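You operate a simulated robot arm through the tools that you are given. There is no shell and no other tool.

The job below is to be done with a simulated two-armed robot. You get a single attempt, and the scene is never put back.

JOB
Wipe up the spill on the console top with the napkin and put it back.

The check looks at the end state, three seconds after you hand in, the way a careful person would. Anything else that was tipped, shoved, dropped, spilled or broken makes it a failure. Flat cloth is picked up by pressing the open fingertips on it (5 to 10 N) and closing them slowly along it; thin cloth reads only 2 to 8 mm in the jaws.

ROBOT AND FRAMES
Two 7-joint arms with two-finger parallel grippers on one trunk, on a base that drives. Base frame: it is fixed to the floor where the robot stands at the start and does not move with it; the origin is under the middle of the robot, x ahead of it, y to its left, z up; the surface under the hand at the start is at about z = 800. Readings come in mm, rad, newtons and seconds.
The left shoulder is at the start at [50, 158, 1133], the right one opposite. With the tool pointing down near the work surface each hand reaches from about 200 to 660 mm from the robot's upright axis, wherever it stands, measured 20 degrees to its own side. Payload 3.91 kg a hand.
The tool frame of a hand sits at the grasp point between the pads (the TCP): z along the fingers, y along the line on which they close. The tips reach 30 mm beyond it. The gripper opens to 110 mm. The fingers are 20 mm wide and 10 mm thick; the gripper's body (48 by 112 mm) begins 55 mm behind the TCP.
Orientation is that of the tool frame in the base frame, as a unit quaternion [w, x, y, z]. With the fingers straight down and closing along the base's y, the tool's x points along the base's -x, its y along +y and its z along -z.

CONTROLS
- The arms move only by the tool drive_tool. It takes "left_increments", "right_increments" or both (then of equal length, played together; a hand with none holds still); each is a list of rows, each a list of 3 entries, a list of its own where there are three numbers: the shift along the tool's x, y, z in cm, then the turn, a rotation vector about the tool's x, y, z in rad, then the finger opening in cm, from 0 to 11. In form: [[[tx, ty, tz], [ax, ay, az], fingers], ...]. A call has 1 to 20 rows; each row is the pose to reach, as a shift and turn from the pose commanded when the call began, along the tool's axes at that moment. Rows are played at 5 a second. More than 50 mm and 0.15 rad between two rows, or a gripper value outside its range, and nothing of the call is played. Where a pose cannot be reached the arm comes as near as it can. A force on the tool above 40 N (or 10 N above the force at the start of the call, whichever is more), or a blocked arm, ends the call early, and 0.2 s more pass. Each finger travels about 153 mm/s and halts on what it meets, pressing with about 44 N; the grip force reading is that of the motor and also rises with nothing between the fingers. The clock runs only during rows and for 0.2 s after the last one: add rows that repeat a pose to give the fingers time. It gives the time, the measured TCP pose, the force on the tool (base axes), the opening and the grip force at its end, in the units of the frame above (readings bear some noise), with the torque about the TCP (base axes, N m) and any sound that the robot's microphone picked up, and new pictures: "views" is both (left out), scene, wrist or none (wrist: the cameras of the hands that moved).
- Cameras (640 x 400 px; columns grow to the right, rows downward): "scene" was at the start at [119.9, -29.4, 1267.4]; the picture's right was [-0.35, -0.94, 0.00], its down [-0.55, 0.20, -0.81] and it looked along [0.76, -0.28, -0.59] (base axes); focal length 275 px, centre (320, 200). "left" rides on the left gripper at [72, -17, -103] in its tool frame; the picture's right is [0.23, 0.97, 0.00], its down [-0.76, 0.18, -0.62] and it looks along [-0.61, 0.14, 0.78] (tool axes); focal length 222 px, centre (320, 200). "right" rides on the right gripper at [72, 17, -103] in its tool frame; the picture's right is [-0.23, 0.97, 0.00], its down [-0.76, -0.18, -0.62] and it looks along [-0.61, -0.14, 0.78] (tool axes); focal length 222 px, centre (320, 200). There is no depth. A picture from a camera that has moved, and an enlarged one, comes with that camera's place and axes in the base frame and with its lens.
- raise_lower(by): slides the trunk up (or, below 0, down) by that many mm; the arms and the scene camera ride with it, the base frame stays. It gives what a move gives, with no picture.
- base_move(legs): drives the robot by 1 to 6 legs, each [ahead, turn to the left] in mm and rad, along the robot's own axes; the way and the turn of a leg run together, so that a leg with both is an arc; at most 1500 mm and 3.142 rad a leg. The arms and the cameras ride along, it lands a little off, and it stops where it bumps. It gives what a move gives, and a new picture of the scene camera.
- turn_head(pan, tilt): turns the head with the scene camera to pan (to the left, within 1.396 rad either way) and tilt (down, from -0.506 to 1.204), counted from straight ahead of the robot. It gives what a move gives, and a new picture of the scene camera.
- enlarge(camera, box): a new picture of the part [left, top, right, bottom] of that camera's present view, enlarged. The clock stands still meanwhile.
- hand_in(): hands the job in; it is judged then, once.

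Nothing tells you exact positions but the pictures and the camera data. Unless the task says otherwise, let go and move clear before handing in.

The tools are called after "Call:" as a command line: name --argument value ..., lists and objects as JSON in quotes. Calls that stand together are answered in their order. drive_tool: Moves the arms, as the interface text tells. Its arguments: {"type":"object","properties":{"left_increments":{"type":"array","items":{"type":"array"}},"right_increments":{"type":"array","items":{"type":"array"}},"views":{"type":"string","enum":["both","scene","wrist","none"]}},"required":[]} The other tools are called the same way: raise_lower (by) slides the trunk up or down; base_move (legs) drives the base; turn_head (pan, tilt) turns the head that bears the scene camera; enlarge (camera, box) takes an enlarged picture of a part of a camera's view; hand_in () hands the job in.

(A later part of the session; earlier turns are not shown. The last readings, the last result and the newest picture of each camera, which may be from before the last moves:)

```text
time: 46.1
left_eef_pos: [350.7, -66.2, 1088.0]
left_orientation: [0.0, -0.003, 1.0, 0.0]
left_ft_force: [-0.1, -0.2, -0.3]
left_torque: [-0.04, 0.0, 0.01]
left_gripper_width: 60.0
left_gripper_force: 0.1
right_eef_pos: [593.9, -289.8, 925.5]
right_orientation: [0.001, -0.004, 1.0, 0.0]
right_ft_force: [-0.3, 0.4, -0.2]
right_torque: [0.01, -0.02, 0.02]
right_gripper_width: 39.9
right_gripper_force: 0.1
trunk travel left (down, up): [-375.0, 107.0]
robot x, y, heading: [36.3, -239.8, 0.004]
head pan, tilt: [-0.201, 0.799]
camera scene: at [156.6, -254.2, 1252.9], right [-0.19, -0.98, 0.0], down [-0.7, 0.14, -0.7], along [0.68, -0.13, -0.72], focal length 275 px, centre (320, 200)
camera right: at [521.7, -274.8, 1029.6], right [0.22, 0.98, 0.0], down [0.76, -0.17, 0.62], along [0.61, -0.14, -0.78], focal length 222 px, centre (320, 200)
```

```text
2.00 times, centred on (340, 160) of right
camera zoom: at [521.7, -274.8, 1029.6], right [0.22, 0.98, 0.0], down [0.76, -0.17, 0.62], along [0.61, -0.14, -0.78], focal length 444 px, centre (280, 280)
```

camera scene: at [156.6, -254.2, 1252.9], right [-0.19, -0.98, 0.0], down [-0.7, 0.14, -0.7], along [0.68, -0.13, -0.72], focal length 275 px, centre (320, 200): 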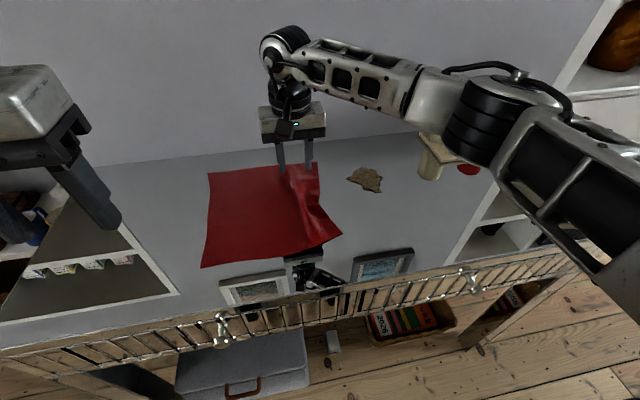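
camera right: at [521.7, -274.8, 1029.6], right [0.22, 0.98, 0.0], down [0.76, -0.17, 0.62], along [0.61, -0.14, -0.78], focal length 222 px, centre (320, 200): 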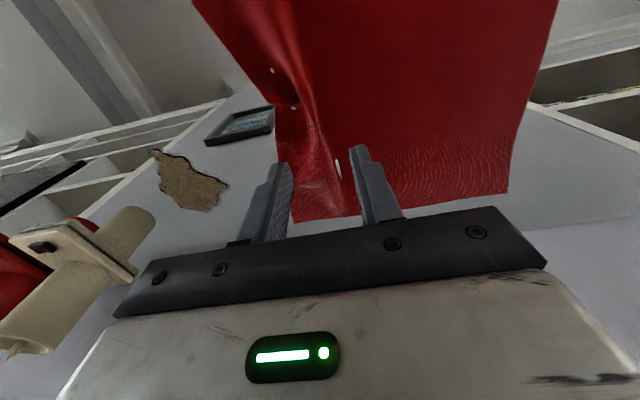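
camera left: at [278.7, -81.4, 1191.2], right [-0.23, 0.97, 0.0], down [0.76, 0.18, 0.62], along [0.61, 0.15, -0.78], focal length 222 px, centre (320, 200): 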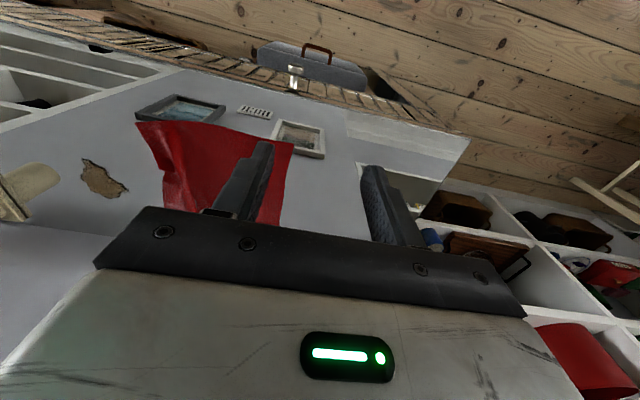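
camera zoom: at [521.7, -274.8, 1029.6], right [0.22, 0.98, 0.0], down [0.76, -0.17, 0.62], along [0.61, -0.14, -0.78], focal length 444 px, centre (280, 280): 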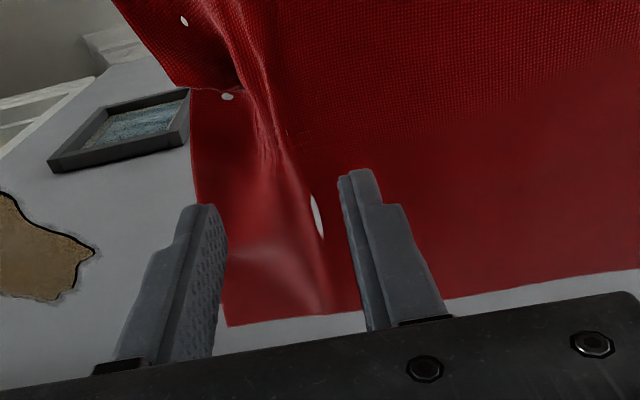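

The ridge lies between the right fingers. I lower to just above contact.

Call:
drive_tool --right_increments '[[[0, -0.2, 3], [0, 0, 0], 4], [[0, -0.2, 6], [0, 0, 0], 4], [[0, -0.2, 8], [0, 0, 0], 4], [[0, -0.2, 9], [0, 0, 0], 4], [[0, -0.2, 9.2], [0, 0, 0], 4]]' --views "wrist"

Call:
enlarge --camera "right" --box '[180, 60, 500, 260]'

```text
time: 47.3
left_eef_pos: [350.6, -66.6, 1087.5]
left_orientation: [0.0, -0.004, 1.0, -0.001]
left_ft_force: [-0.6, -0.2, 0.6]
left_torque: [0.0, 0.01, 0.0]
left_gripper_width: 60.2
left_gripper_force: 0.0
right_eef_pos: [591.7, -292.0, 832.6]
right_orientation: [0.001, -0.005, 1.0, 0.0]
right_ft_force: [-0.4, -0.6, 0.6]
right_torque: [-0.01, -0.02, -0.02]
right_gripper_width: 39.7
right_gripper_force: 0.2
trunk travel left (down, up): [-375.0, 107.0]
robot x, y, heading: [39.4, -238.6, 0.011]
head pan, tilt: [-0.201, 0.799]
camera right: at [521.2, -277.2, 936.5], right [0.22, 0.98, 0.0], down [0.76, -0.17, 0.62], along [0.61, -0.14, -0.78], focal length 222 px, centre (320, 200)
```

right: 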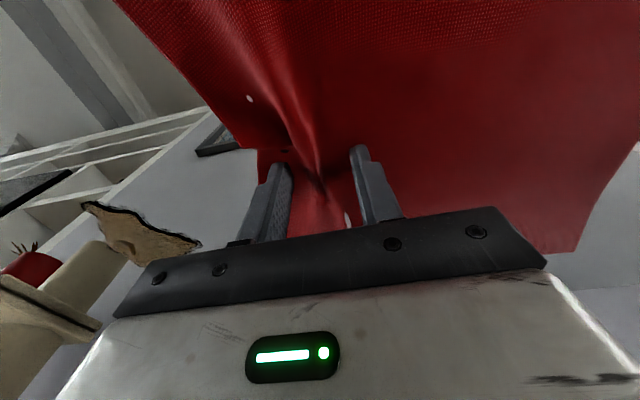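

```text
2.00 times, centred on (340, 160) of right
camera zoom: at [521.2, -277.2, 936.5], right [0.22, 0.98, 0.0], down [0.76, -0.17, 0.62], along [0.61, -0.14, -0.78], focal length 444 px, centre (280, 280)
```

zoom: 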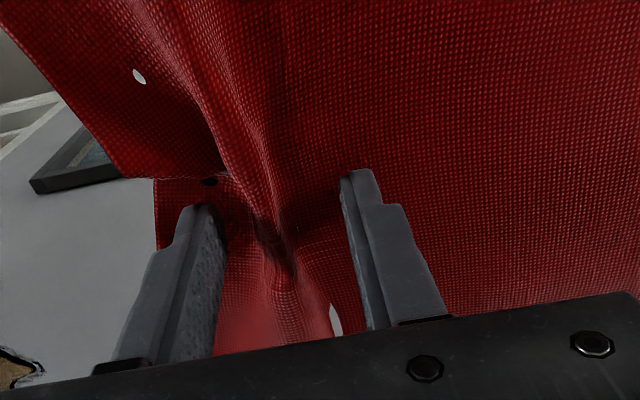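

The fingers straddle the ridge. I press gently and close slowly.

Call:
drive_tool --right_increments '[[[0, 0, 0.15], [0, 0, 0], 4], [[0, 0, 0.25], [0, 0, 0], 4], [[0, 0, 0.25], [0, 0, 0], 3.5], [[0, 0, 0.25], [0, 0, 0], 3], [[0, 0, 0.25], [0, 0, 0], 2.5], [[0, 0, 0.25], [0, 0, 0], 2], [[0, 0, 0.25], [0, 0, 0], 1.5], [[0, 0, 0.25], [0, 0, 0], 1], [[0, 0, 0.25], [0, 0, 0], 0.5], [[0, 0, 0.25], [0, 0, 0], 0], [[0, 0, 0.25], [0, 0, 0], 0], [[0, 0, 0.25], [0, 0, 0], 0]]' --views "wrist"

Call:
enlarge --camera "right" --box '[180, 60, 500, 260]'

```text
time: 49.9
left_eef_pos: [350.5, -66.0, 1087.2]
left_orientation: [0.0, -0.003, 1.0, 0.001]
left_ft_force: [1.0, 0.5, 0.3]
left_torque: [0.04, 0.01, -0.01]
left_gripper_width: 60.3
left_gripper_force: 0.1
right_eef_pos: [593.5, -292.3, 831.3]
right_orientation: [0.001, -0.004, 1.0, 0.0]
right_ft_force: [-0.4, -0.1, 6.1]
right_torque: [0.0, 0.0, 0.0]
right_gripper_width: 2.0
right_gripper_force: 41.6
trunk travel left (down, up): [-375.0, 107.0]
robot x, y, heading: [41.8, -237.9, 0.008]
head pan, tilt: [-0.201, 0.799]
camera right: at [521.2, -276.9, 934.9], right [0.22, 0.98, 0.0], down [0.76, -0.17, 0.62], along [0.61, -0.14, -0.78], focal length 222 px, centre (320, 200)
```

right: 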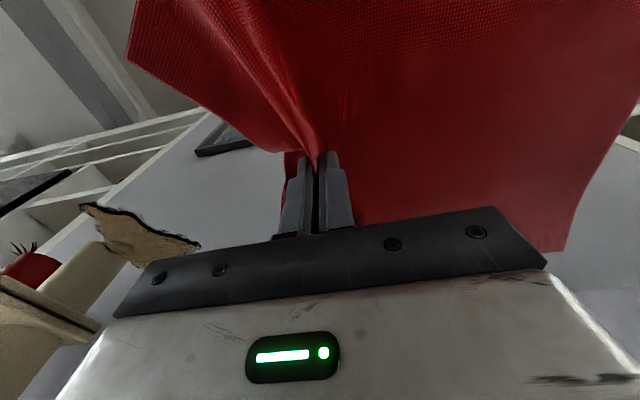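

```text
2.00 times, centred on (340, 160) of right
camera zoom: at [521.2, -276.9, 934.9], right [0.22, 0.98, 0.0], down [0.76, -0.17, 0.62], along [0.61, -0.14, -0.78], focal length 444 px, centre (280, 280)
```

zoom: 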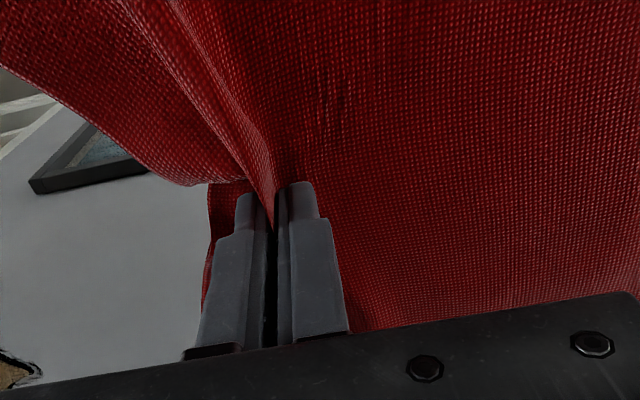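

Gripped again. I drag on toward the near edge of the spill, tilting the hand slightly outward to gain reach.

Call:
drive_tool --right_increments '[[[0, 0, -0.5], [0, 0, 0], 0], [[0, -1, -0.9], [0, -0.03, 0], 0], [[-0.2, -2.5, -0.9], [0, -0.06, 0], 0], [[-0.4, -4, -0.9], [0, -0.09, 0], 0], [[-0.6, -5.5, -0.9], [0, -0.12, 0], 0], [[-0.8, -7, -0.9], [0, -0.15, 0], 0], [[-1, -8.5, -0.9], [0, -0.18, 0], 0], [[-1.2, -10, -0.9], [0, -0.2, 0], 0], [[-1.2, -10, -0.9], [0, -0.2, 0], 0]]' --views "both"

Call:
enlarge --camera "scene" --box '[220, 110, 460, 260]'

```text
time: 51.9
left_eef_pos: [351.2, -66.6, 1087.8]
left_orientation: [0.001, -0.004, 1.0, 0.0]
left_ft_force: [-0.1, -0.6, 0.0]
left_torque: [0.01, -0.01, 0.01]
left_gripper_width: 60.0
left_gripper_force: 0.0
right_eef_pos: [606.3, -393.5, 837.8]
right_orientation: [0.101, -0.004, 0.995, 0.002]
right_ft_force: [0.8, 0.1, -0.4]
right_torque: [-0.02, -0.04, 0.0]
right_gripper_width: 2.0
right_gripper_force: 42.3
trunk travel left (down, up): [-375.0, 107.0]
robot x, y, heading: [40.1, -241.7, 0.015]
head pan, tilt: [-0.201, 0.799]
camera scene: at [156.7, -254.0, 1252.9], right [-0.19, -0.98, 0.0], down [-0.7, 0.14, -0.7], along [0.68, -0.13, -0.72], focal length 275 px, centre (320, 200)
camera right: at [515.5, -378.0, 925.1], right [0.21, 0.98, 0.05], down [0.62, -0.17, 0.76], along [0.75, -0.13, -0.64], focal length 222 px, centre (320, 200)
```

scene: 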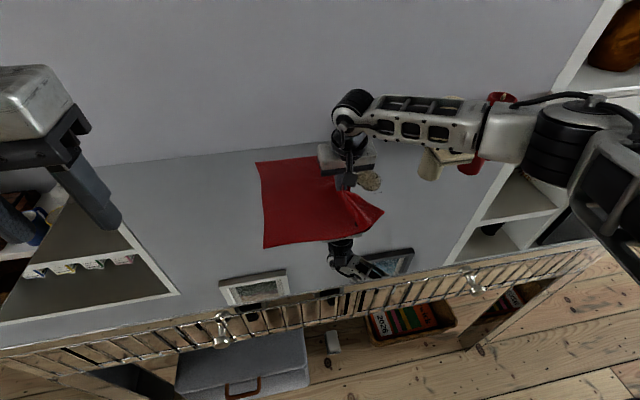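
right: 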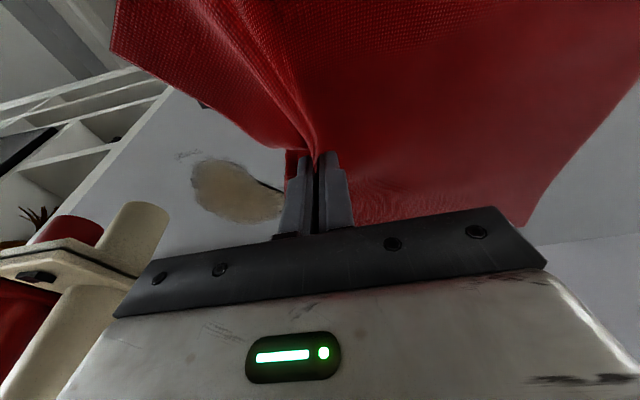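

```text
2.67 times, centred on (340, 185) of scene
camera zoom: at [156.7, -254.0, 1252.9], right [-0.19, -0.98, 0.0], down [-0.7, 0.14, -0.7], along [0.68, -0.13, -0.72], focal length 733 px, centre (267, 240)
```

zoom: 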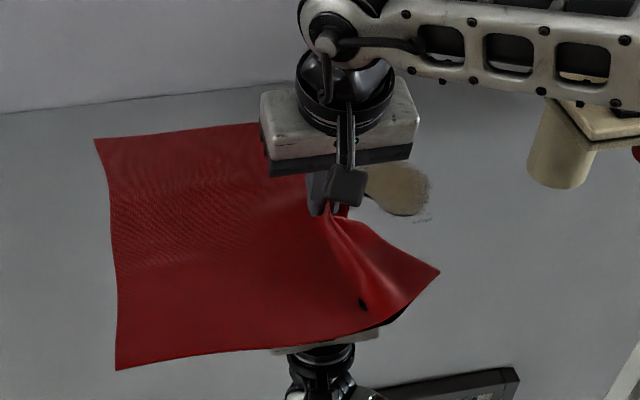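

The hand is beside the spill, which spans about x 590-680, y -420 to -500. I press the cloth down at the near corner of the spill and check the force.

Call:
drive_tool --right_increments '[[[0.8, -0.6, -0.16], [0, 0, 0], 0], [[1.57, -1.2, -0.32], [0, 0, 0], 0], [[1.65, -1.2, 0.07], [0, 0, 0], 0], [[1.69, -1.2, 0.27], [0, 0, 0], 0], [[1.71, -1.2, 0.37], [0, 0, 0], 0], [[1.71, -1.2, 0.37], [0, 0, 0], 0]]' --views "none"

```text
time: 53.3
left_eef_pos: [350.4, -65.4, 1088.6]
left_orientation: [0.0, -0.003, 1.0, 0.001]
left_ft_force: [-0.5, -0.3, -1.3]
left_torque: [-0.01, 0.04, 0.01]
left_gripper_width: 59.7
left_gripper_force: 0.1
right_eef_pos: [589.5, -404.7, 832.5]
right_orientation: [0.102, -0.005, 0.995, 0.001]
right_ft_force: [0.2, 0.1, 4.1]
right_torque: [-0.03, -0.02, -0.03]
right_gripper_width: 1.8
right_gripper_force: 41.6
trunk travel left (down, up): [-375.0, 107.0]
robot x, y, heading: [36.4, -237.5, 0.007]
head pan, tilt: [-0.201, 0.799]
```

Only 4 N so far. I press a millimetre more and run zigzag strokes over the near half of the spill.

Call:
drive_tool --right_increments '[[[0.02, -1, 0.1], [0, 0, 0], 0], [[-2.19, -1, 0.55], [0, 0, 0], 0], [[-4.39, -1, 0.99], [0, 0, 0], 0], [[-6.6, -1, 1.44], [0, 0, 0], 0], [[-8.8, -1, 1.89], [0, 0, 0], 0], [[-8.8, -2.5, 1.89], [0, 0, 0], 0], [[-6.6, -2.5, 1.44], [0, 0, 0], 0], [[-4.39, -2.5, 0.99], [0, 0, 0], 0], [[-2.19, -2.5, 0.55], [0, 0, 0], 0], [[0.02, -2.5, 0.1], [0, 0, 0], 0], [[0.02, -4, 0.1], [0, 0, 0], 0], [[-2.19, -4, 0.55], [0, 0, 0], 0], [[-4.39, -4, 0.99], [0, 0, 0], 0], [[-6.6, -4, 1.44], [0, 0, 0], 0], [[-8.8, -4, 1.89], [0, 0, 0], 0], [[-8.8, -5.5, 1.89], [0, 0, 0], 0], [[-6.6, -5.5, 1.44], [0, 0, 0], 0], [[-4.39, -5.5, 0.99], [0, 0, 0], 0], [[-2.19, -5.5, 0.55], [0, 0, 0], 0], [[0.02, -5.5, 0.1], [0, 0, 0], 0]]' --views "both"

Call:
enlarge --camera "scene" --box '[220, 110, 460, 260]'

```text
time: 57.5
left_eef_pos: [350.9, -65.3, 1088.1]
left_orientation: [-0.001, -0.003, 1.0, 0.0]
left_ft_force: [0.0, 0.3, -0.5]
left_torque: [-0.03, 0.0, 0.02]
left_gripper_width: 60.1
left_gripper_force: 0.1
right_eef_pos: [590.5, -459.5, 832.3]
right_orientation: [0.102, -0.004, 0.995, 0.001]
right_ft_force: [2.6, -0.1, 11.9]
right_torque: [-0.02, -0.03, -0.02]
right_gripper_width: 1.8
right_gripper_force: 42.5
trunk travel left (down, up): [-375.0, 107.0]
robot x, y, heading: [43.5, -242.1, 0.003]
head pan, tilt: [-0.201, 0.799]
camera scene: at [155.9, -253.7, 1253.1], right [-0.19, -0.98, 0.0], down [-0.7, 0.14, -0.7], along [0.68, -0.13, -0.72], focal length 275 px, centre (320, 200)
camera right: at [498.8, -443.7, 919.5], right [0.22, 0.98, 0.05], down [0.62, -0.17, 0.76], along [0.75, -0.14, -0.64], focal length 222 px, centre (320, 200)
```

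scene: 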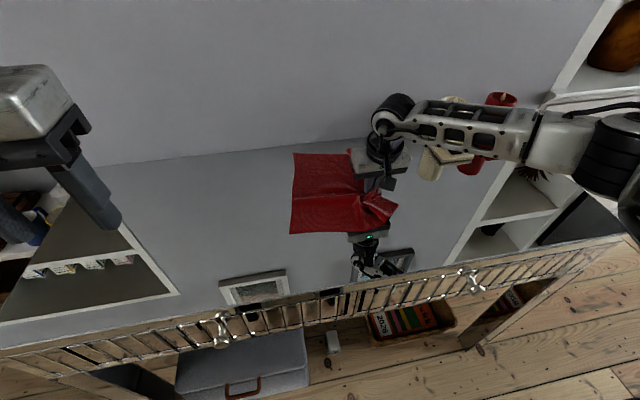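
right: 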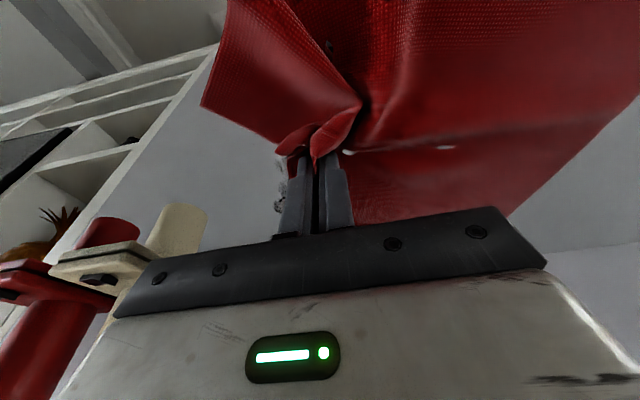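

```text
2.67 times, centred on (340, 185) of scene
camera zoom: at [155.9, -253.7, 1253.1], right [-0.19, -0.98, 0.0], down [-0.7, 0.14, -0.7], along [0.68, -0.13, -0.72], focal length 733 px, centre (267, 240)
```

zoom: 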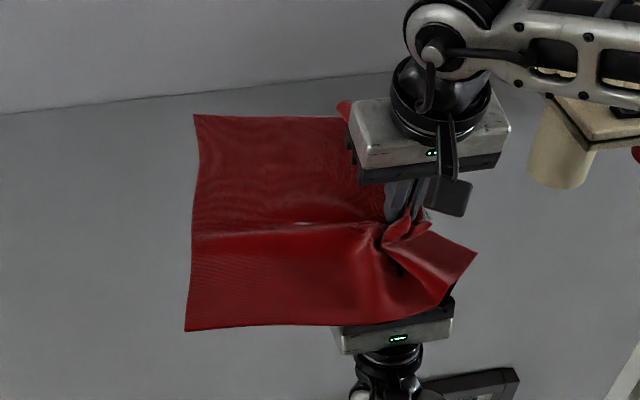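

Most of the spill is wiped and only a faint residue is left beside the fingers. I go on with the strokes over the far half.

Call:
drive_tool --right_increments '[[[0, -1.3, 0], [0, 0, 0], 0], [[-2.2, -1.3, 0.45], [0, 0, 0], 0], [[-4.41, -1.3, 0.9], [0, 0, 0], 0], [[-6.61, -1.3, 1.34], [0, 0, 0], 0], [[-8.82, -1.3, 1.79], [0, 0, 0], 0], [[-8.82, -2.6, 1.79], [0, 0, 0], 0], [[-6.61, -2.6, 1.34], [0, 0, 0], 0], [[-4.41, -2.6, 0.9], [0, 0, 0], 0], [[-2.2, -2.6, 0.45], [0, 0, 0], 0], [[0, -2.6, 0], [0, 0, 0], 0], [[0, -3.9, 0], [0, 0, 0], 0], [[-2.2, -3.9, 0.45], [0, 0, 0], 0], [[-4.41, -3.9, 0.9], [0, 0, 0], 0], [[-6.61, -3.9, 1.34], [0, 0, 0], 0], [[-8.82, -3.9, 1.79], [0, 0, 0], 0], [[-8.82, -5.2, 1.79], [0, 0, 0], 0], [[-6.61, -5.2, 1.34], [0, 0, 0], 0], [[-4.41, -5.2, 0.9], [0, 0, 0], 0], [[-2.2, -5.2, 0.45], [0, 0, 0], 0], [[0, -5.2, 0], [0, 0, 0], 0]]' --views "both"

Call:
enlarge --camera "scene" --box '[240, 100, 480, 250]'

Call:
enlarge --camera "right" --box '[160, 60, 480, 260]'

```text
time: 61.7
left_eef_pos: [350.1, -65.6, 1087.5]
left_orientation: [0.001, -0.003, 1.0, 0.0]
left_ft_force: [-0.4, -0.6, -0.8]
left_torque: [-0.02, 0.0, 0.0]
left_gripper_width: 59.8
left_gripper_force: 0.1
right_eef_pos: [589.9, -513.2, 832.8]
right_orientation: [0.102, -0.004, 0.995, 0.0]
right_ft_force: [2.7, -0.2, 13.0]
right_torque: [-0.06, -0.04, 0.02]
right_gripper_width: 1.9
right_gripper_force: 41.6
trunk travel left (down, up): [-375.0, 107.0]
robot x, y, heading: [40.9, -241.5, 0.009]
head pan, tilt: [-0.201, 0.799]
camera scene: at [155.7, -253.7, 1253.1], right [-0.19, -0.98, 0.0], down [-0.7, 0.14, -0.7], along [0.68, -0.13, -0.72], focal length 275 px, centre (320, 200)
camera right: at [498.5, -496.3, 919.5], right [0.22, 0.98, 0.05], down [0.62, -0.17, 0.76], along [0.75, -0.14, -0.64], focal length 222 px, centre (320, 200)
```

scene: 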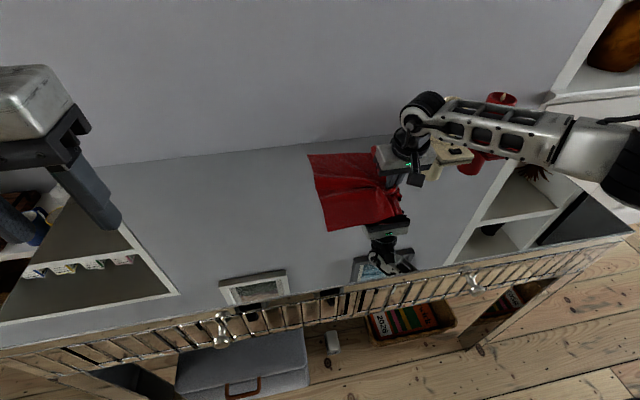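
right: 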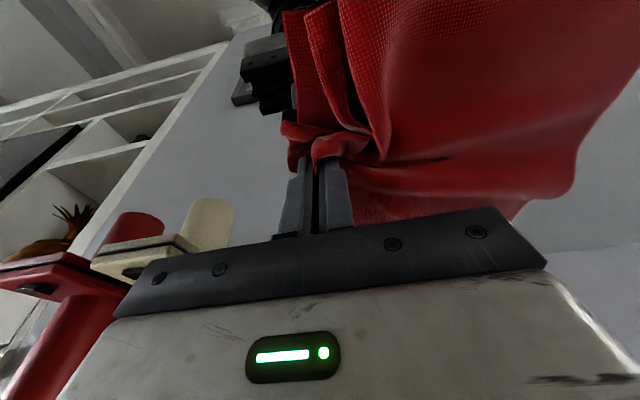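

```text
2.67 times, centred on (360, 175) of scene
camera zoom: at [155.7, -253.7, 1253.1], right [-0.19, -0.98, 0.0], down [-0.7, 0.14, -0.7], along [0.68, -0.13, -0.72], focal length 733 px, centre (213, 267)
```

zoom: 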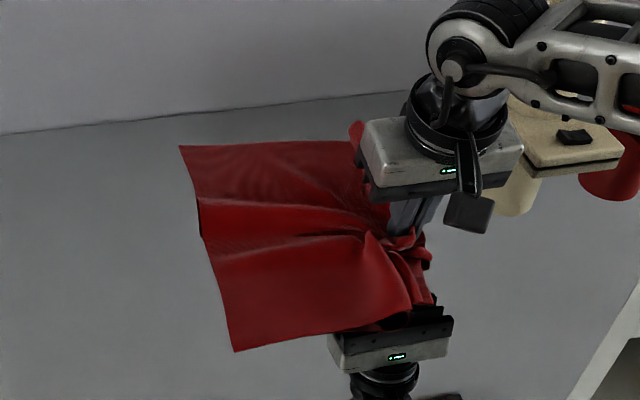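

```text
2.00 times, centred on (320, 160) of right
camera zoom: at [498.5, -496.3, 919.5], right [0.22, 0.98, 0.05], down [0.62, -0.17, 0.76], along [0.75, -0.14, -0.64], focal length 444 px, centre (320, 280)
```

zoom: 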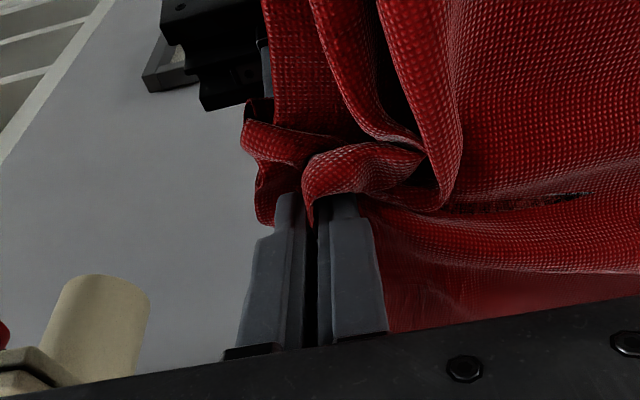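

The strokes covered the whole spill area. I lift the napkin straight up now, so I can check that the surface under it is clean.

Call:
drive_tool --right_increments '[[[0, 0, -2], [0, 0.03, 0], 0], [[0, 0.5, -5], [0, 0.06, 0], 0], [[0, 1, -8], [0, 0.09, 0], 0], [[0, 1.5, -11], [0, 0.12, 0], 0], [[0, 2, -14], [0, 0.15, 0], 0], [[0, 2.5, -17], [0, 0.18, 0], 0], [[0, 3, -20], [0, 0.2, 0], 0], [[0, 3.5, -23], [0, 0.2, 0], 0], [[0, 4, -26], [0, 0.2, 0], 0], [[0, 4, -28], [0, 0.2, 0], 0], [[0, 4, -28], [0, 0.2, 0], 0]]' --views "both"

Call:
enlarge --camera "scene" --box '[240, 100, 480, 250]'

Call:
enlarge --camera "left" --box '[0, 60, 320, 260]'

```text
time: 64.1
left_eef_pos: [350.4, -65.8, 1087.5]
left_orientation: [0.0, -0.004, 1.0, 0.0]
left_ft_force: [0.1, -0.9, -0.1]
left_torque: [0.02, -0.03, 0.01]
left_gripper_width: 60.0
left_gripper_force: 0.0
right_eef_pos: [534.3, -472.8, 1105.8]
right_orientation: [0.0, -0.005, 1.0, 0.001]
right_ft_force: [0.5, -0.7, -0.4]
right_torque: [0.02, -0.02, -0.01]
right_gripper_width: 2.0
right_gripper_force: 42.1
trunk travel left (down, up): [-375.0, 107.0]
robot x, y, heading: [41.3, -243.2, 0.007]
head pan, tilt: [-0.201, 0.799]
camera scene: at [156.8, -254.1, 1252.9], right [-0.19, -0.98, 0.0], down [-0.7, 0.14, -0.7], along [0.68, -0.13, -0.72], focal length 275 px, centre (320, 200)
camera right: at [462.3, -456.2, 1209.6], right [0.22, 0.98, 0.0], down [0.76, -0.17, 0.62], along [0.61, -0.14, -0.78], focal length 222 px, centre (320, 200)
```

scene: 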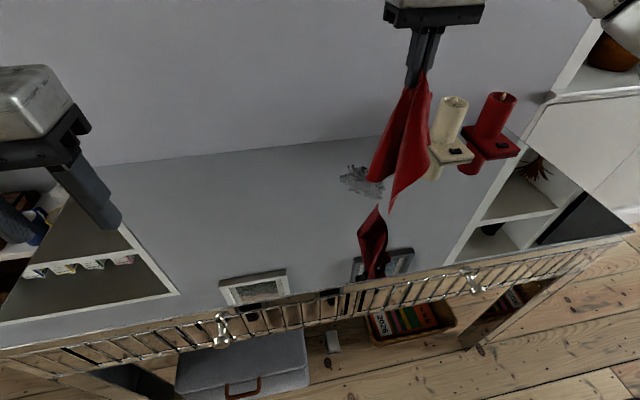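
right: 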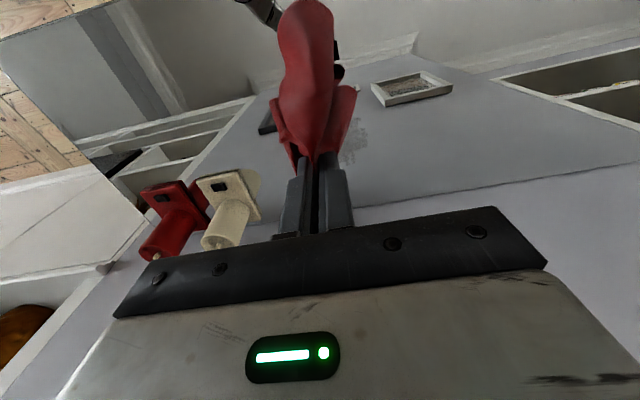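

```text
2.67 times, centred on (360, 175) of scene
camera zoom: at [156.8, -254.1, 1252.9], right [-0.19, -0.98, 0.0], down [-0.7, 0.14, -0.7], along [0.68, -0.13, -0.72], focal length 733 px, centre (213, 267)
```

zoom: 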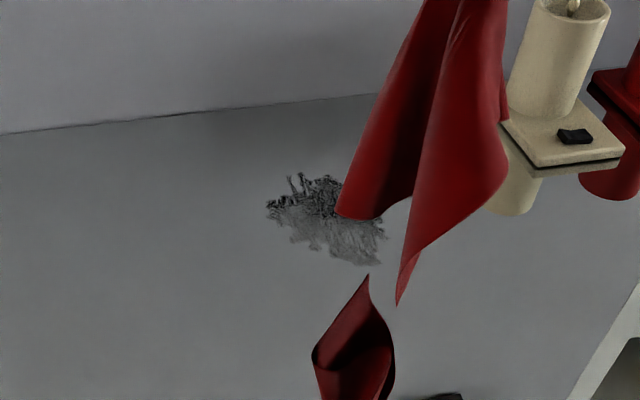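

```text
2.00 times, centred on (160, 160) of left
camera zoom: at [279.8, -82.4, 1191.2], right [-0.23, 0.97, 0.0], down [0.76, 0.18, 0.62], along [0.61, 0.15, -0.78], focal length 444 px, centre (640, 280)
```

zoom: 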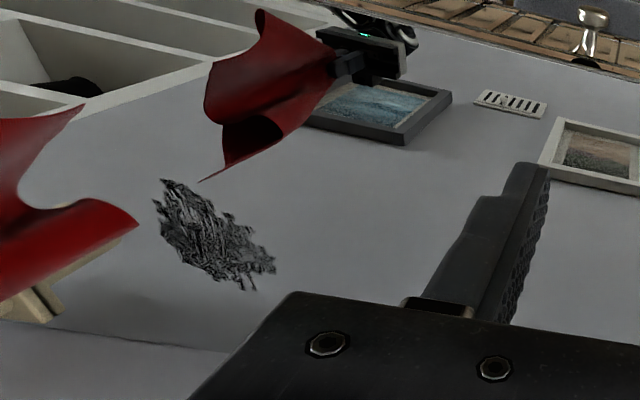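

A thin grey residue remains over about x 570-705, y -400 to -500, a bit wider than what I wiped. I lower the hanging napkin onto it as a bunched pad, to wipe again over a wider area.

Call:
drive_tool --right_increments '[[[-3, 0.6, 0], [0, -0.05, 0], 0], [[-6, 1.2, 0], [0, -0.1, 0], 0], [[-9, 1.8, 0], [0, -0.15, 0], 0], [[-10.5, 1.8, 2], [0, -0.2, 0], 0], [[-10.5, 1.8, 5], [0, -0.2, 0], 0], [[-10.5, 1.8, 8], [0, -0.2, 0], 0], [[-10.5, 1.8, 11], [0, -0.2, 0], 0], [[-10.5, 1.8, 14], [0, -0.2, 0], 0], [[-10.5, 1.8, 17], [0, -0.2, 0], 0], [[-10.5, 1.8, 20], [0, -0.2, 0], 0], [[-10.5, 1.8, 23], [0, -0.2, 0], 0], [[-10.5, 1.8, 25], [0, -0.2, 0], 0], [[-10.5, 1.8, 26], [0, -0.2, 0], 0], [[-10.5, 1.8, 26.5], [0, -0.2, 0], 0]]' --views "both"

Call:
enlarge --camera "scene" --box '[240, 100, 480, 250]'

```text
time: 67.1
left_eef_pos: [351.7, -66.3, 1087.0]
left_orientation: [0.001, -0.004, 1.0, 0.001]
left_ft_force: [0.0, -0.6, 0.3]
left_torque: [0.01, 0.03, -0.02]
left_gripper_width: 59.5
left_gripper_force: 0.0
right_eef_pos: [638.9, -453.2, 840.8]
right_orientation: [0.101, -0.004, 0.995, 0.0]
right_ft_force: [1.3, -0.7, 0.7]
right_torque: [-0.04, -0.01, 0.05]
right_gripper_width: 2.1
right_gripper_force: 42.0
trunk travel left (down, up): [-375.0, 107.0]
robot x, y, heading: [38.3, -238.8, 0.011]
head pan, tilt: [-0.201, 0.799]
camera scene: at [156.6, -254.1, 1252.9], right [-0.19, -0.98, 0.0], down [-0.7, 0.14, -0.7], along [0.68, -0.13, -0.72], focal length 275 px, centre (320, 200)
camera right: at [548.3, -437.1, 928.0], right [0.21, 0.98, 0.05], down [0.62, -0.17, 0.76], along [0.75, -0.13, -0.64], focal length 222 px, centre (320, 200)
```

scene: 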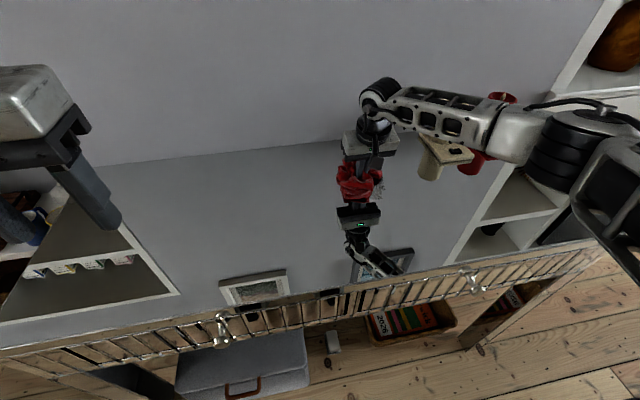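
right: 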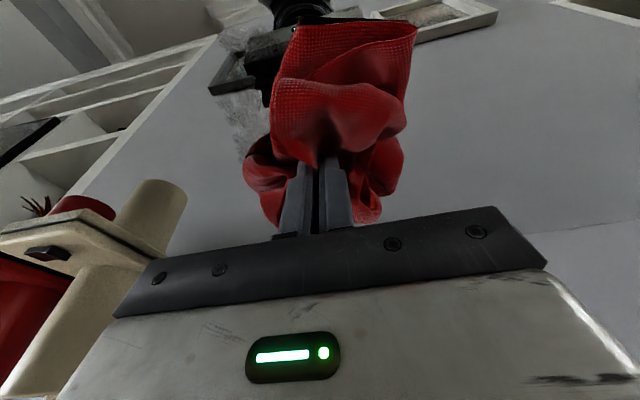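

```text
2.67 times, centred on (360, 175) of scene
camera zoom: at [156.6, -254.1, 1252.9], right [-0.19, -0.98, 0.0], down [-0.7, 0.14, -0.7], along [0.68, -0.13, -0.72], focal length 733 px, centre (213, 267)
```

zoom: 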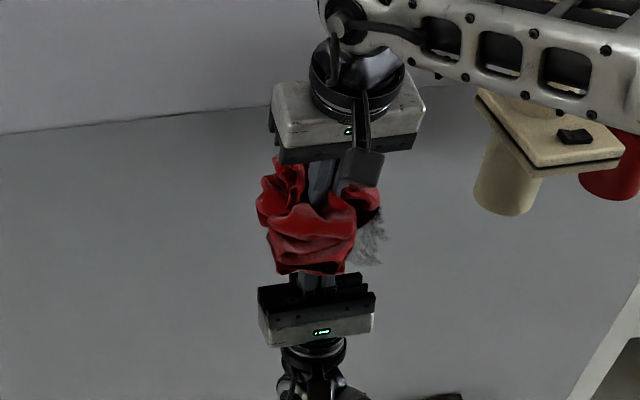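

The napkin is bunched around the fingers like a pad on the residue. I press down and zigzag over the wider area.

Call:
drive_tool --right_increments '[[[0.08, 0, 0.39], [0, 0, 0], 0], [[0.16, 0, 0.78], [0, 0, 0], 0], [[3.1, 2, 0.18], [0, 0, 0], 0], [[6.04, 4, -0.41], [0, 0, 0], 0], [[6.04, 5, -0.41], [0, 0, 0], 0], [[3.1, 5, 0.18], [0, 0, 0], 0], [[0.16, 5, 0.78], [0, 0, 0], 0], [[-2.78, 5, 1.38], [0, 0, 0], 0], [[-5.72, 5, 1.97], [0, 0, 0], 0], [[-5.72, 3.5, 1.97], [0, 0, 0], 0], [[-2.78, 3.5, 1.38], [0, 0, 0], 0], [[0.16, 3.5, 0.78], [0, 0, 0], 0], [[3.1, 3.5, 0.18], [0, 0, 0], 0], [[6.04, 3.5, -0.41], [0, 0, 0], 0], [[6.04, 2, -0.41], [0, 0, 0], 0], [[3.1, 2, 0.18], [0, 0, 0], 0], [[0.16, 2, 0.78], [0, 0, 0], 0], [[-2.78, 2, 1.38], [0, 0, 0], 0], [[-5.72, 2, 1.97], [0, 0, 0], 0], [[-5.72, 0.5, 1.97], [0, 0, 0], 0]]' --views "both"

Call:
enlarge --camera "scene" --box '[240, 100, 480, 250]'

```text
time: 71.3
left_eef_pos: [350.1, -65.5, 1088.4]
left_orientation: [0.002, -0.003, 1.0, 0.0]
left_ft_force: [-0.4, -0.8, -0.1]
left_torque: [-0.01, -0.04, 0.01]
left_gripper_width: 59.9
left_gripper_force: 0.1
right_eef_pos: [699.3, -448.0, 834.5]
right_orientation: [0.102, -0.006, 0.995, 0.002]
right_ft_force: [-0.4, 0.4, 10.3]
right_torque: [-0.01, 0.06, -0.02]
right_gripper_width: 1.9
right_gripper_force: 42.0
trunk travel left (down, up): [-375.0, 107.0]
robot x, y, heading: [40.0, -239.4, 0.004]
head pan, tilt: [-0.201, 0.799]
camera scene: at [155.5, -254.0, 1253.1], right [-0.19, -0.98, 0.0], down [-0.7, 0.14, -0.7], along [0.68, -0.13, -0.72], focal length 275 px, centre (320, 200)
camera right: at [607.8, -432.2, 920.8], right [0.21, 0.98, 0.05], down [0.62, -0.17, 0.76], along [0.75, -0.13, -0.64], focal length 222 px, centre (320, 200)
```

scene: 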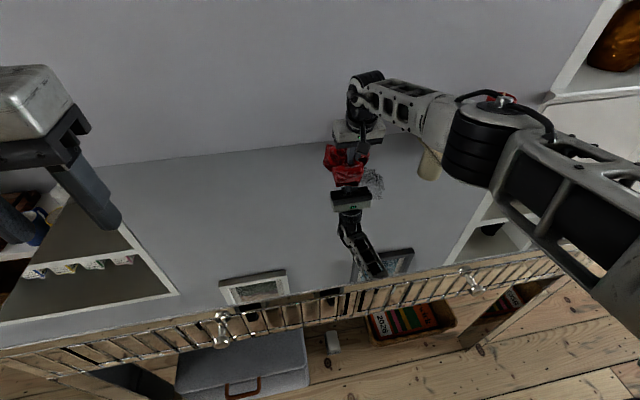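
right: 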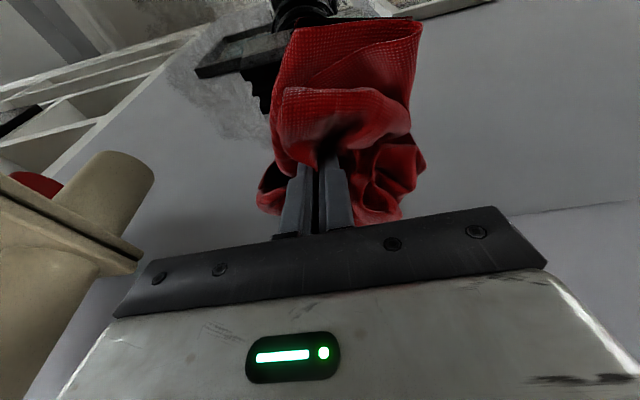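

```text
2.67 times, centred on (360, 175) of scene
camera zoom: at [155.5, -254.0, 1253.1], right [-0.19, -0.98, 0.0], down [-0.7, 0.14, -0.7], along [0.68, -0.13, -0.72], focal length 733 px, centre (213, 267)
```

zoom: 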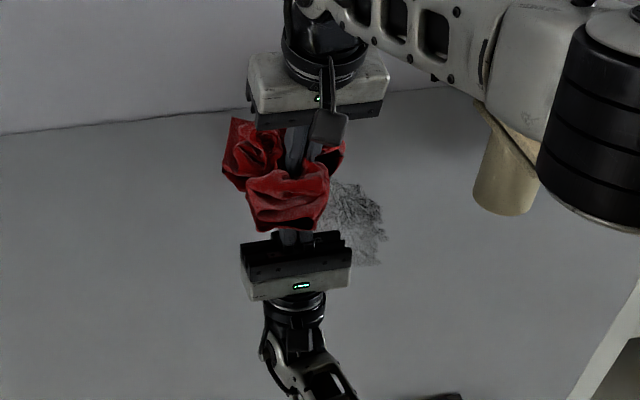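

The +y half is clean and the residue remains at y -455 to -510. I continue the zigzag there.

Call:
drive_tool --right_increments '[[[2.94, 0, -0.6], [0, 0, 0], 0], [[5.88, 0, -1.19], [0, 0, 0], 0], [[8.82, 0, -1.79], [0, 0, 0], 0], [[11.76, 0, -2.39], [0, 0, 0], 0], [[11.76, -1.4, -2.39], [0, 0, 0], 0], [[8.82, -1.4, -1.79], [0, 0, 0], 0], [[5.88, -1.4, -1.19], [0, 0, 0], 0], [[2.94, -1.4, -0.6], [0, 0, 0], 0], [[0, -1.4, 0], [0, 0, 0], 0], [[0, -2.8, 0], [0, 0, 0], 0], [[2.94, -2.8, -0.6], [0, 0, 0], 0], [[5.88, -2.8, -1.19], [0, 0, 0], 0], [[8.82, -2.8, -1.79], [0, 0, 0], 0], [[11.76, -2.8, -2.39], [0, 0, 0], 0], [[11.76, -4.2, -2.39], [0, 0, 0], 0], [[8.82, -4.2, -1.79], [0, 0, 0], 0], [[5.88, -4.2, -1.19], [0, 0, 0], 0], [[2.94, -4.2, -0.6], [0, 0, 0], 0], [[0, -4.2, 0], [0, 0, 0], 0], [[0, -5.6, 0], [0, 0, 0], 0]]' --views "both"

Call:
enlarge --camera "scene" --box '[240, 100, 480, 250]'

```text
time: 75.5
left_eef_pos: [349.4, -65.6, 1086.5]
left_orientation: [0.001, -0.004, 1.0, -0.001]
left_ft_force: [-0.2, -0.2, 0.0]
left_torque: [-0.01, 0.01, 0.0]
left_gripper_width: 59.8
left_gripper_force: 0.1
right_eef_pos: [697.8, -503.7, 833.8]
right_orientation: [0.102, -0.004, 0.995, 0.0]
right_ft_force: [0.8, 0.3, 8.4]
right_torque: [0.0, 0.06, -0.05]
right_gripper_width: 2.2
right_gripper_force: 41.9
trunk travel left (down, up): [-375.0, 107.0]
robot x, y, heading: [39.8, -239.7, 0.009]
head pan, tilt: [-0.201, 0.799]
camera scene: at [155.7, -254.1, 1253.0], right [-0.19, -0.98, 0.0], down [-0.7, 0.14, -0.7], along [0.68, -0.13, -0.72], focal length 275 px, centre (320, 200)
camera right: at [607.5, -486.9, 920.6], right [0.21, 0.98, 0.05], down [0.62, -0.17, 0.77], along [0.76, -0.13, -0.64], focal length 222 px, centre (320, 200)
```

scene: 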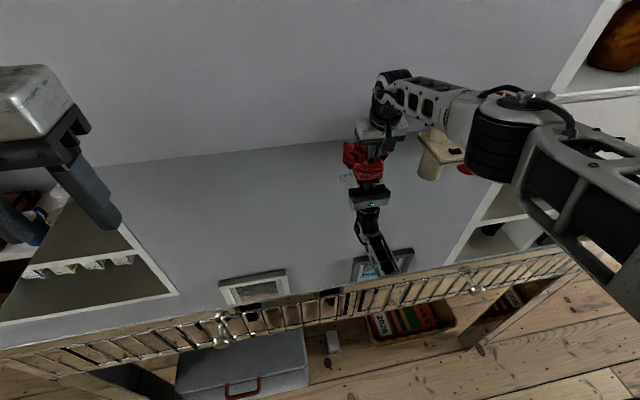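
right: 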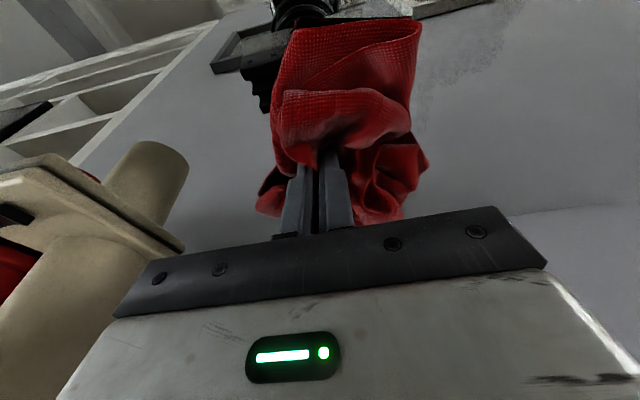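

```text
2.67 times, centred on (360, 175) of scene
camera zoom: at [155.7, -254.1, 1253.0], right [-0.19, -0.98, 0.0], down [-0.7, 0.14, -0.7], along [0.68, -0.13, -0.72], focal length 733 px, centre (213, 267)
```

zoom: 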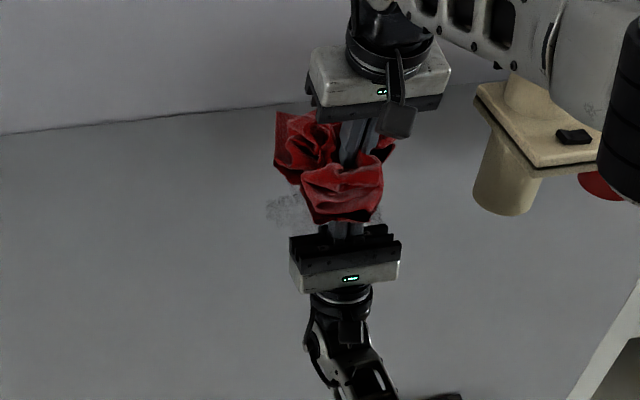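

Nearly clean, with a faint film left near (643, -415). I do a further pass with crosswise strokes and slightly more pressure.

Call:
drive_tool --right_increments '[[[0, 3.5, 0.1], [0, 0, 0], 0], [[0, 7, 0.1], [0, 0, 0], 0], [[0, 10.8, 0.1], [0, 0, 0], 0], [[1.47, 10.8, -0.2], [0, 0, 0], 0], [[1.47, 7, -0.2], [0, 0, 0], 0], [[1.47, 3.5, -0.2], [0, 0, 0], 0], [[1.47, 0, -0.2], [0, 0, 0], 0], [[2.94, 0, -0.5], [0, 0, 0], 0], [[2.94, 3.5, -0.5], [0, 0, 0], 0], [[2.94, 7, -0.5], [0, 0, 0], 0], [[2.94, 10.8, -0.5], [0, 0, 0], 0], [[4.41, 10.8, -0.8], [0, 0, 0], 0], [[4.41, 7, -0.8], [0, 0, 0], 0], [[4.41, 3.5, -0.8], [0, 0, 0], 0], [[4.41, 0, -0.8], [0, 0, 0], 0], [[5.88, 0, -1.09], [0, 0, 0], 0], [[5.88, 3.5, -1.09], [0, 0, 0], 0], [[5.88, 7, -1.09], [0, 0, 0], 0], [[5.88, 10.8, -1.09], [0, 0, 0], 0], [[7.35, 10.8, -1.39], [0, 0, 0], 0]]' --views "both"

Call:
enlarge --camera "scene" --box '[240, 100, 480, 250]'

```text
time: 79.7
left_eef_pos: [350.0, -64.9, 1088.2]
left_orientation: [0.001, -0.004, 1.0, 0.001]
left_ft_force: [0.0, 0.6, -0.1]
left_torque: [0.01, 0.01, 0.01]
left_gripper_width: 59.9
left_gripper_force: 0.0
right_eef_pos: [622.9, -393.6, 833.1]
right_orientation: [0.103, -0.005, 0.995, 0.001]
right_ft_force: [3.2, 0.3, 19.9]
right_torque: [0.0, -0.01, 0.01]
right_gripper_width: 2.2
right_gripper_force: 41.6
trunk travel left (down, up): [-375.0, 107.0]
robot x, y, heading: [44.3, -242.8, 0.008]
head pan, tilt: [-0.201, 0.799]
camera scene: at [155.1, -253.6, 1253.1], right [-0.19, -0.98, 0.0], down [-0.7, 0.14, -0.7], along [0.69, -0.13, -0.72], focal length 275 px, centre (320, 200)
camera right: at [531.8, -378.5, 920.4], right [0.21, 0.98, 0.05], down [0.62, -0.17, 0.77], along [0.76, -0.13, -0.64], focal length 222 px, centre (320, 200)
```

scene: 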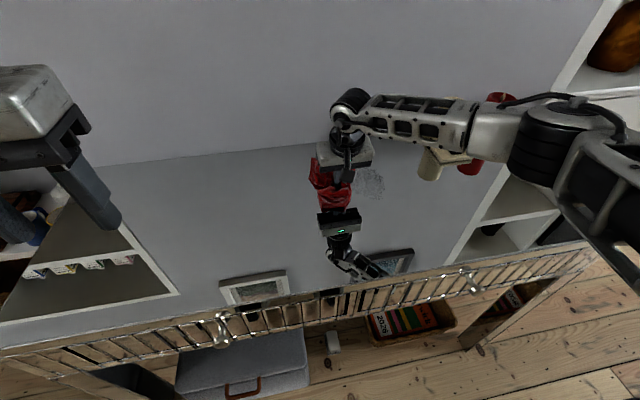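
right: 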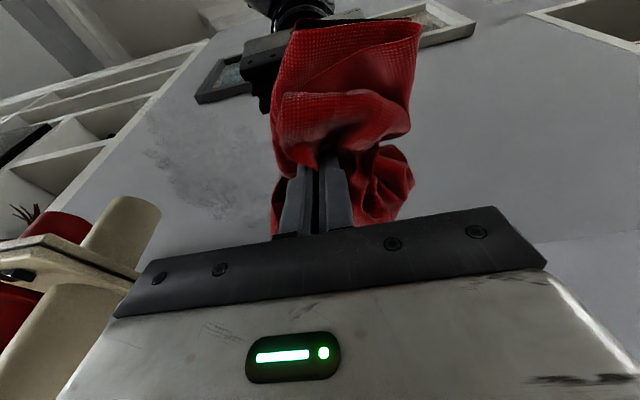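

```text
2.67 times, centred on (360, 175) of scene
camera zoom: at [155.1, -253.6, 1253.1], right [-0.19, -0.98, 0.0], down [-0.7, 0.14, -0.7], along [0.69, -0.13, -0.72], focal length 733 px, centre (213, 267)
```

zoom: 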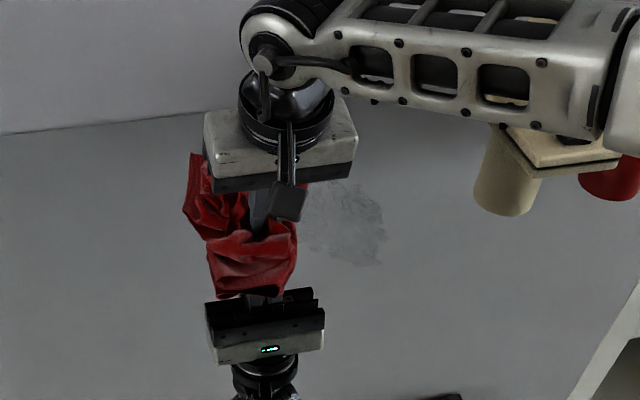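

The film is fading further. I continue the crosswise strokes toward the front part of the patch.

Call:
drive_tool --right_increments '[[[0, -3.8, 0], [0, 0, 0], 0], [[0, -7.6, 0], [0, 0, 0], 0], [[0, -11.4, 0], [0, 0, 0], 0], [[1.47, -11.4, -0.3], [0, 0, 0], 0], [[1.47, -7.6, -0.3], [0, 0, 0], 0], [[1.47, -3.8, -0.3], [0, 0, 0], 0], [[1.47, -1, -0.3], [0, 0, 0], 0], [[2.94, -1, -0.6], [0, 0, 0], 0], [[2.94, -4, -0.6], [0, 0, 0], 0], [[2.94, -7.6, -0.6], [0, 0, 0], 0], [[2.94, -11.4, -0.6], [0, 0, 0], 0], [[4.41, -11.4, -0.9], [0, 0, 0], 0], [[4.41, -8, -0.9], [0, 0, 0], 0], [[4.41, -4.5, -0.9], [0, 0, 0], 0], [[2.5, -4.5, -0.51], [0, 0, 0], 0], [[0, -4.5, 0], [0, 0, 0], 0], [[-2, -4.5, 0.41], [0, 0, 0], 0], [[-4, -4.5, 0.81], [0, 0, 0], 0], [[-6, -4.5, 1.22], [0, 0, 0], 0], [[-6, -6, 1.22], [0, 0, 0], 0]]' --views "none"

Call:
drive_tool --right_increments '[[[2.5, 0, -0.51], [0, 0, 0], 0], [[5, 0, -1.02], [0, 0, 0], 0], [[7.5, 0, -1.52], [0, 0, 0], 0], [[10, 0, -2.03], [0, 0, 0], 0], [[10, -1.3, -2.03], [0, 0, 0], 0], [[7.5, -1.3, -1.52], [0, 0, 0], 0], [[5, -1.3, -1.02], [0, 0, 0], 0], [[2.5, -1.3, -0.51], [0, 0, 0], 0], [[0, -1.3, 0], [0, 0, 0], 0], [[0, -2.6, 0], [0, 0, 0], 0], [[2.5, -2.6, -0.51], [0, 0, 0], 0], [[5, -2.6, -1.02], [0, 0, 0], 0], [[7.5, -2.6, -1.52], [0, 0, 0], 0], [[10, -2.6, -2.03], [0, 0, 0], 0], [[10, -3.9, -2.03], [0, 0, 0], 0], [[7.5, -3.9, -1.52], [0, 0, 0], 0], [[5, -3.9, -1.02], [0, 0, 0], 0], [[2.5, -3.9, -0.51], [0, 0, 0], 0], [[0, -3.9, 0], [0, 0, 0], 0], [[0, -4.8, 0], [0, 0, 0], 0]]' --views "both"

Call:
enlarge --camera "scene" --box '[240, 100, 480, 250]'

```text
time: 83.9
left_eef_pos: [349.4, -65.8, 1086.6]
left_orientation: [0.001, -0.004, 1.0, -0.001]
left_ft_force: [-0.1, -0.8, -0.2]
left_torque: [0.02, -0.01, -0.02]
left_gripper_width: 59.9
left_gripper_force: 0.0
right_eef_pos: [685.7, -453.7, 832.8]
right_orientation: [0.103, -0.005, 0.995, 0.001]
right_ft_force: [-0.2, 3.3, 20.2]
right_torque: [0.1, 0.05, 0.01]
right_gripper_width: 2.0
right_gripper_force: 41.6
trunk travel left (down, up): [-375.0, 107.0]
robot x, y, heading: [41.8, -242.2, 0.008]
head pan, tilt: [-0.201, 0.799]
```

```text
time: 88.1
left_eef_pos: [347.9, -64.4, 1088.9]
left_orientation: [0.001, -0.003, 1.0, -0.001]
left_ft_force: [-0.4, -0.3, -0.9]
left_torque: [-0.02, 0.02, 0.0]
left_gripper_width: 59.7
left_gripper_force: 0.1
right_eef_pos: [685.9, -501.6, 833.8]
right_orientation: [0.103, -0.005, 0.995, 0.001]
right_ft_force: [0.8, 3.2, 17.3]
right_torque: [0.09, 0.05, 0.01]
right_gripper_width: 2.3
right_gripper_force: 41.5
trunk travel left (down, up): [-375.0, 107.0]
robot x, y, heading: [40.6, -240.7, 0.009]
head pan, tilt: [-0.201, 0.799]
camera scene: at [154.9, -253.2, 1253.1], right [-0.19, -0.98, 0.0], down [-0.7, 0.14, -0.7], along [0.69, -0.13, -0.72], focal length 275 px, centre (320, 200)
camera right: at [595.9, -486.6, 920.4], right [0.21, 0.98, 0.05], down [0.62, -0.17, 0.77], along [0.76, -0.13, -0.64], focal length 222 px, centre (320, 200)
```

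scene: 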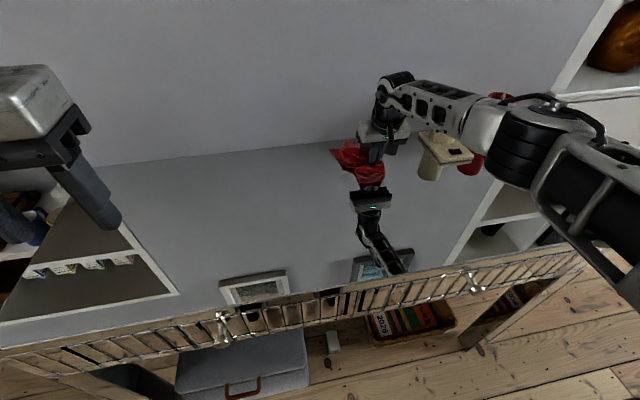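
right: 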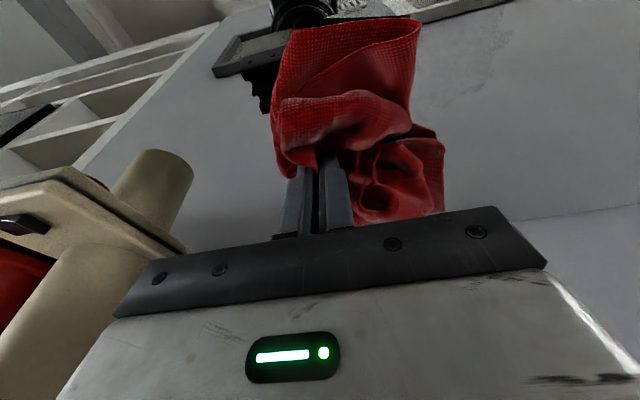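

```text
2.67 times, centred on (360, 175) of scene
camera zoom: at [154.9, -253.2, 1253.1], right [-0.19, -0.98, 0.0], down [-0.7, 0.14, -0.7], along [0.69, -0.13, -0.72], focal length 733 px, centre (213, 267)
```

zoom: 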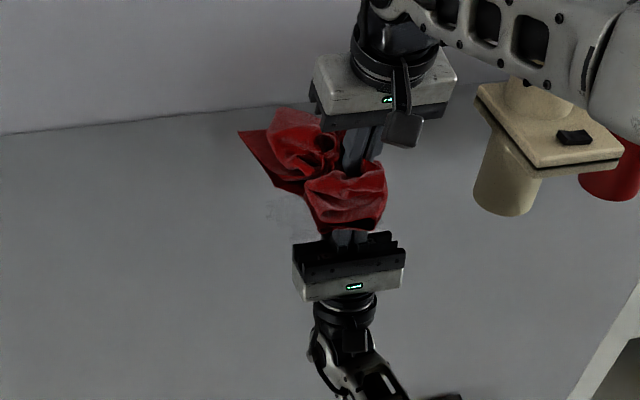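

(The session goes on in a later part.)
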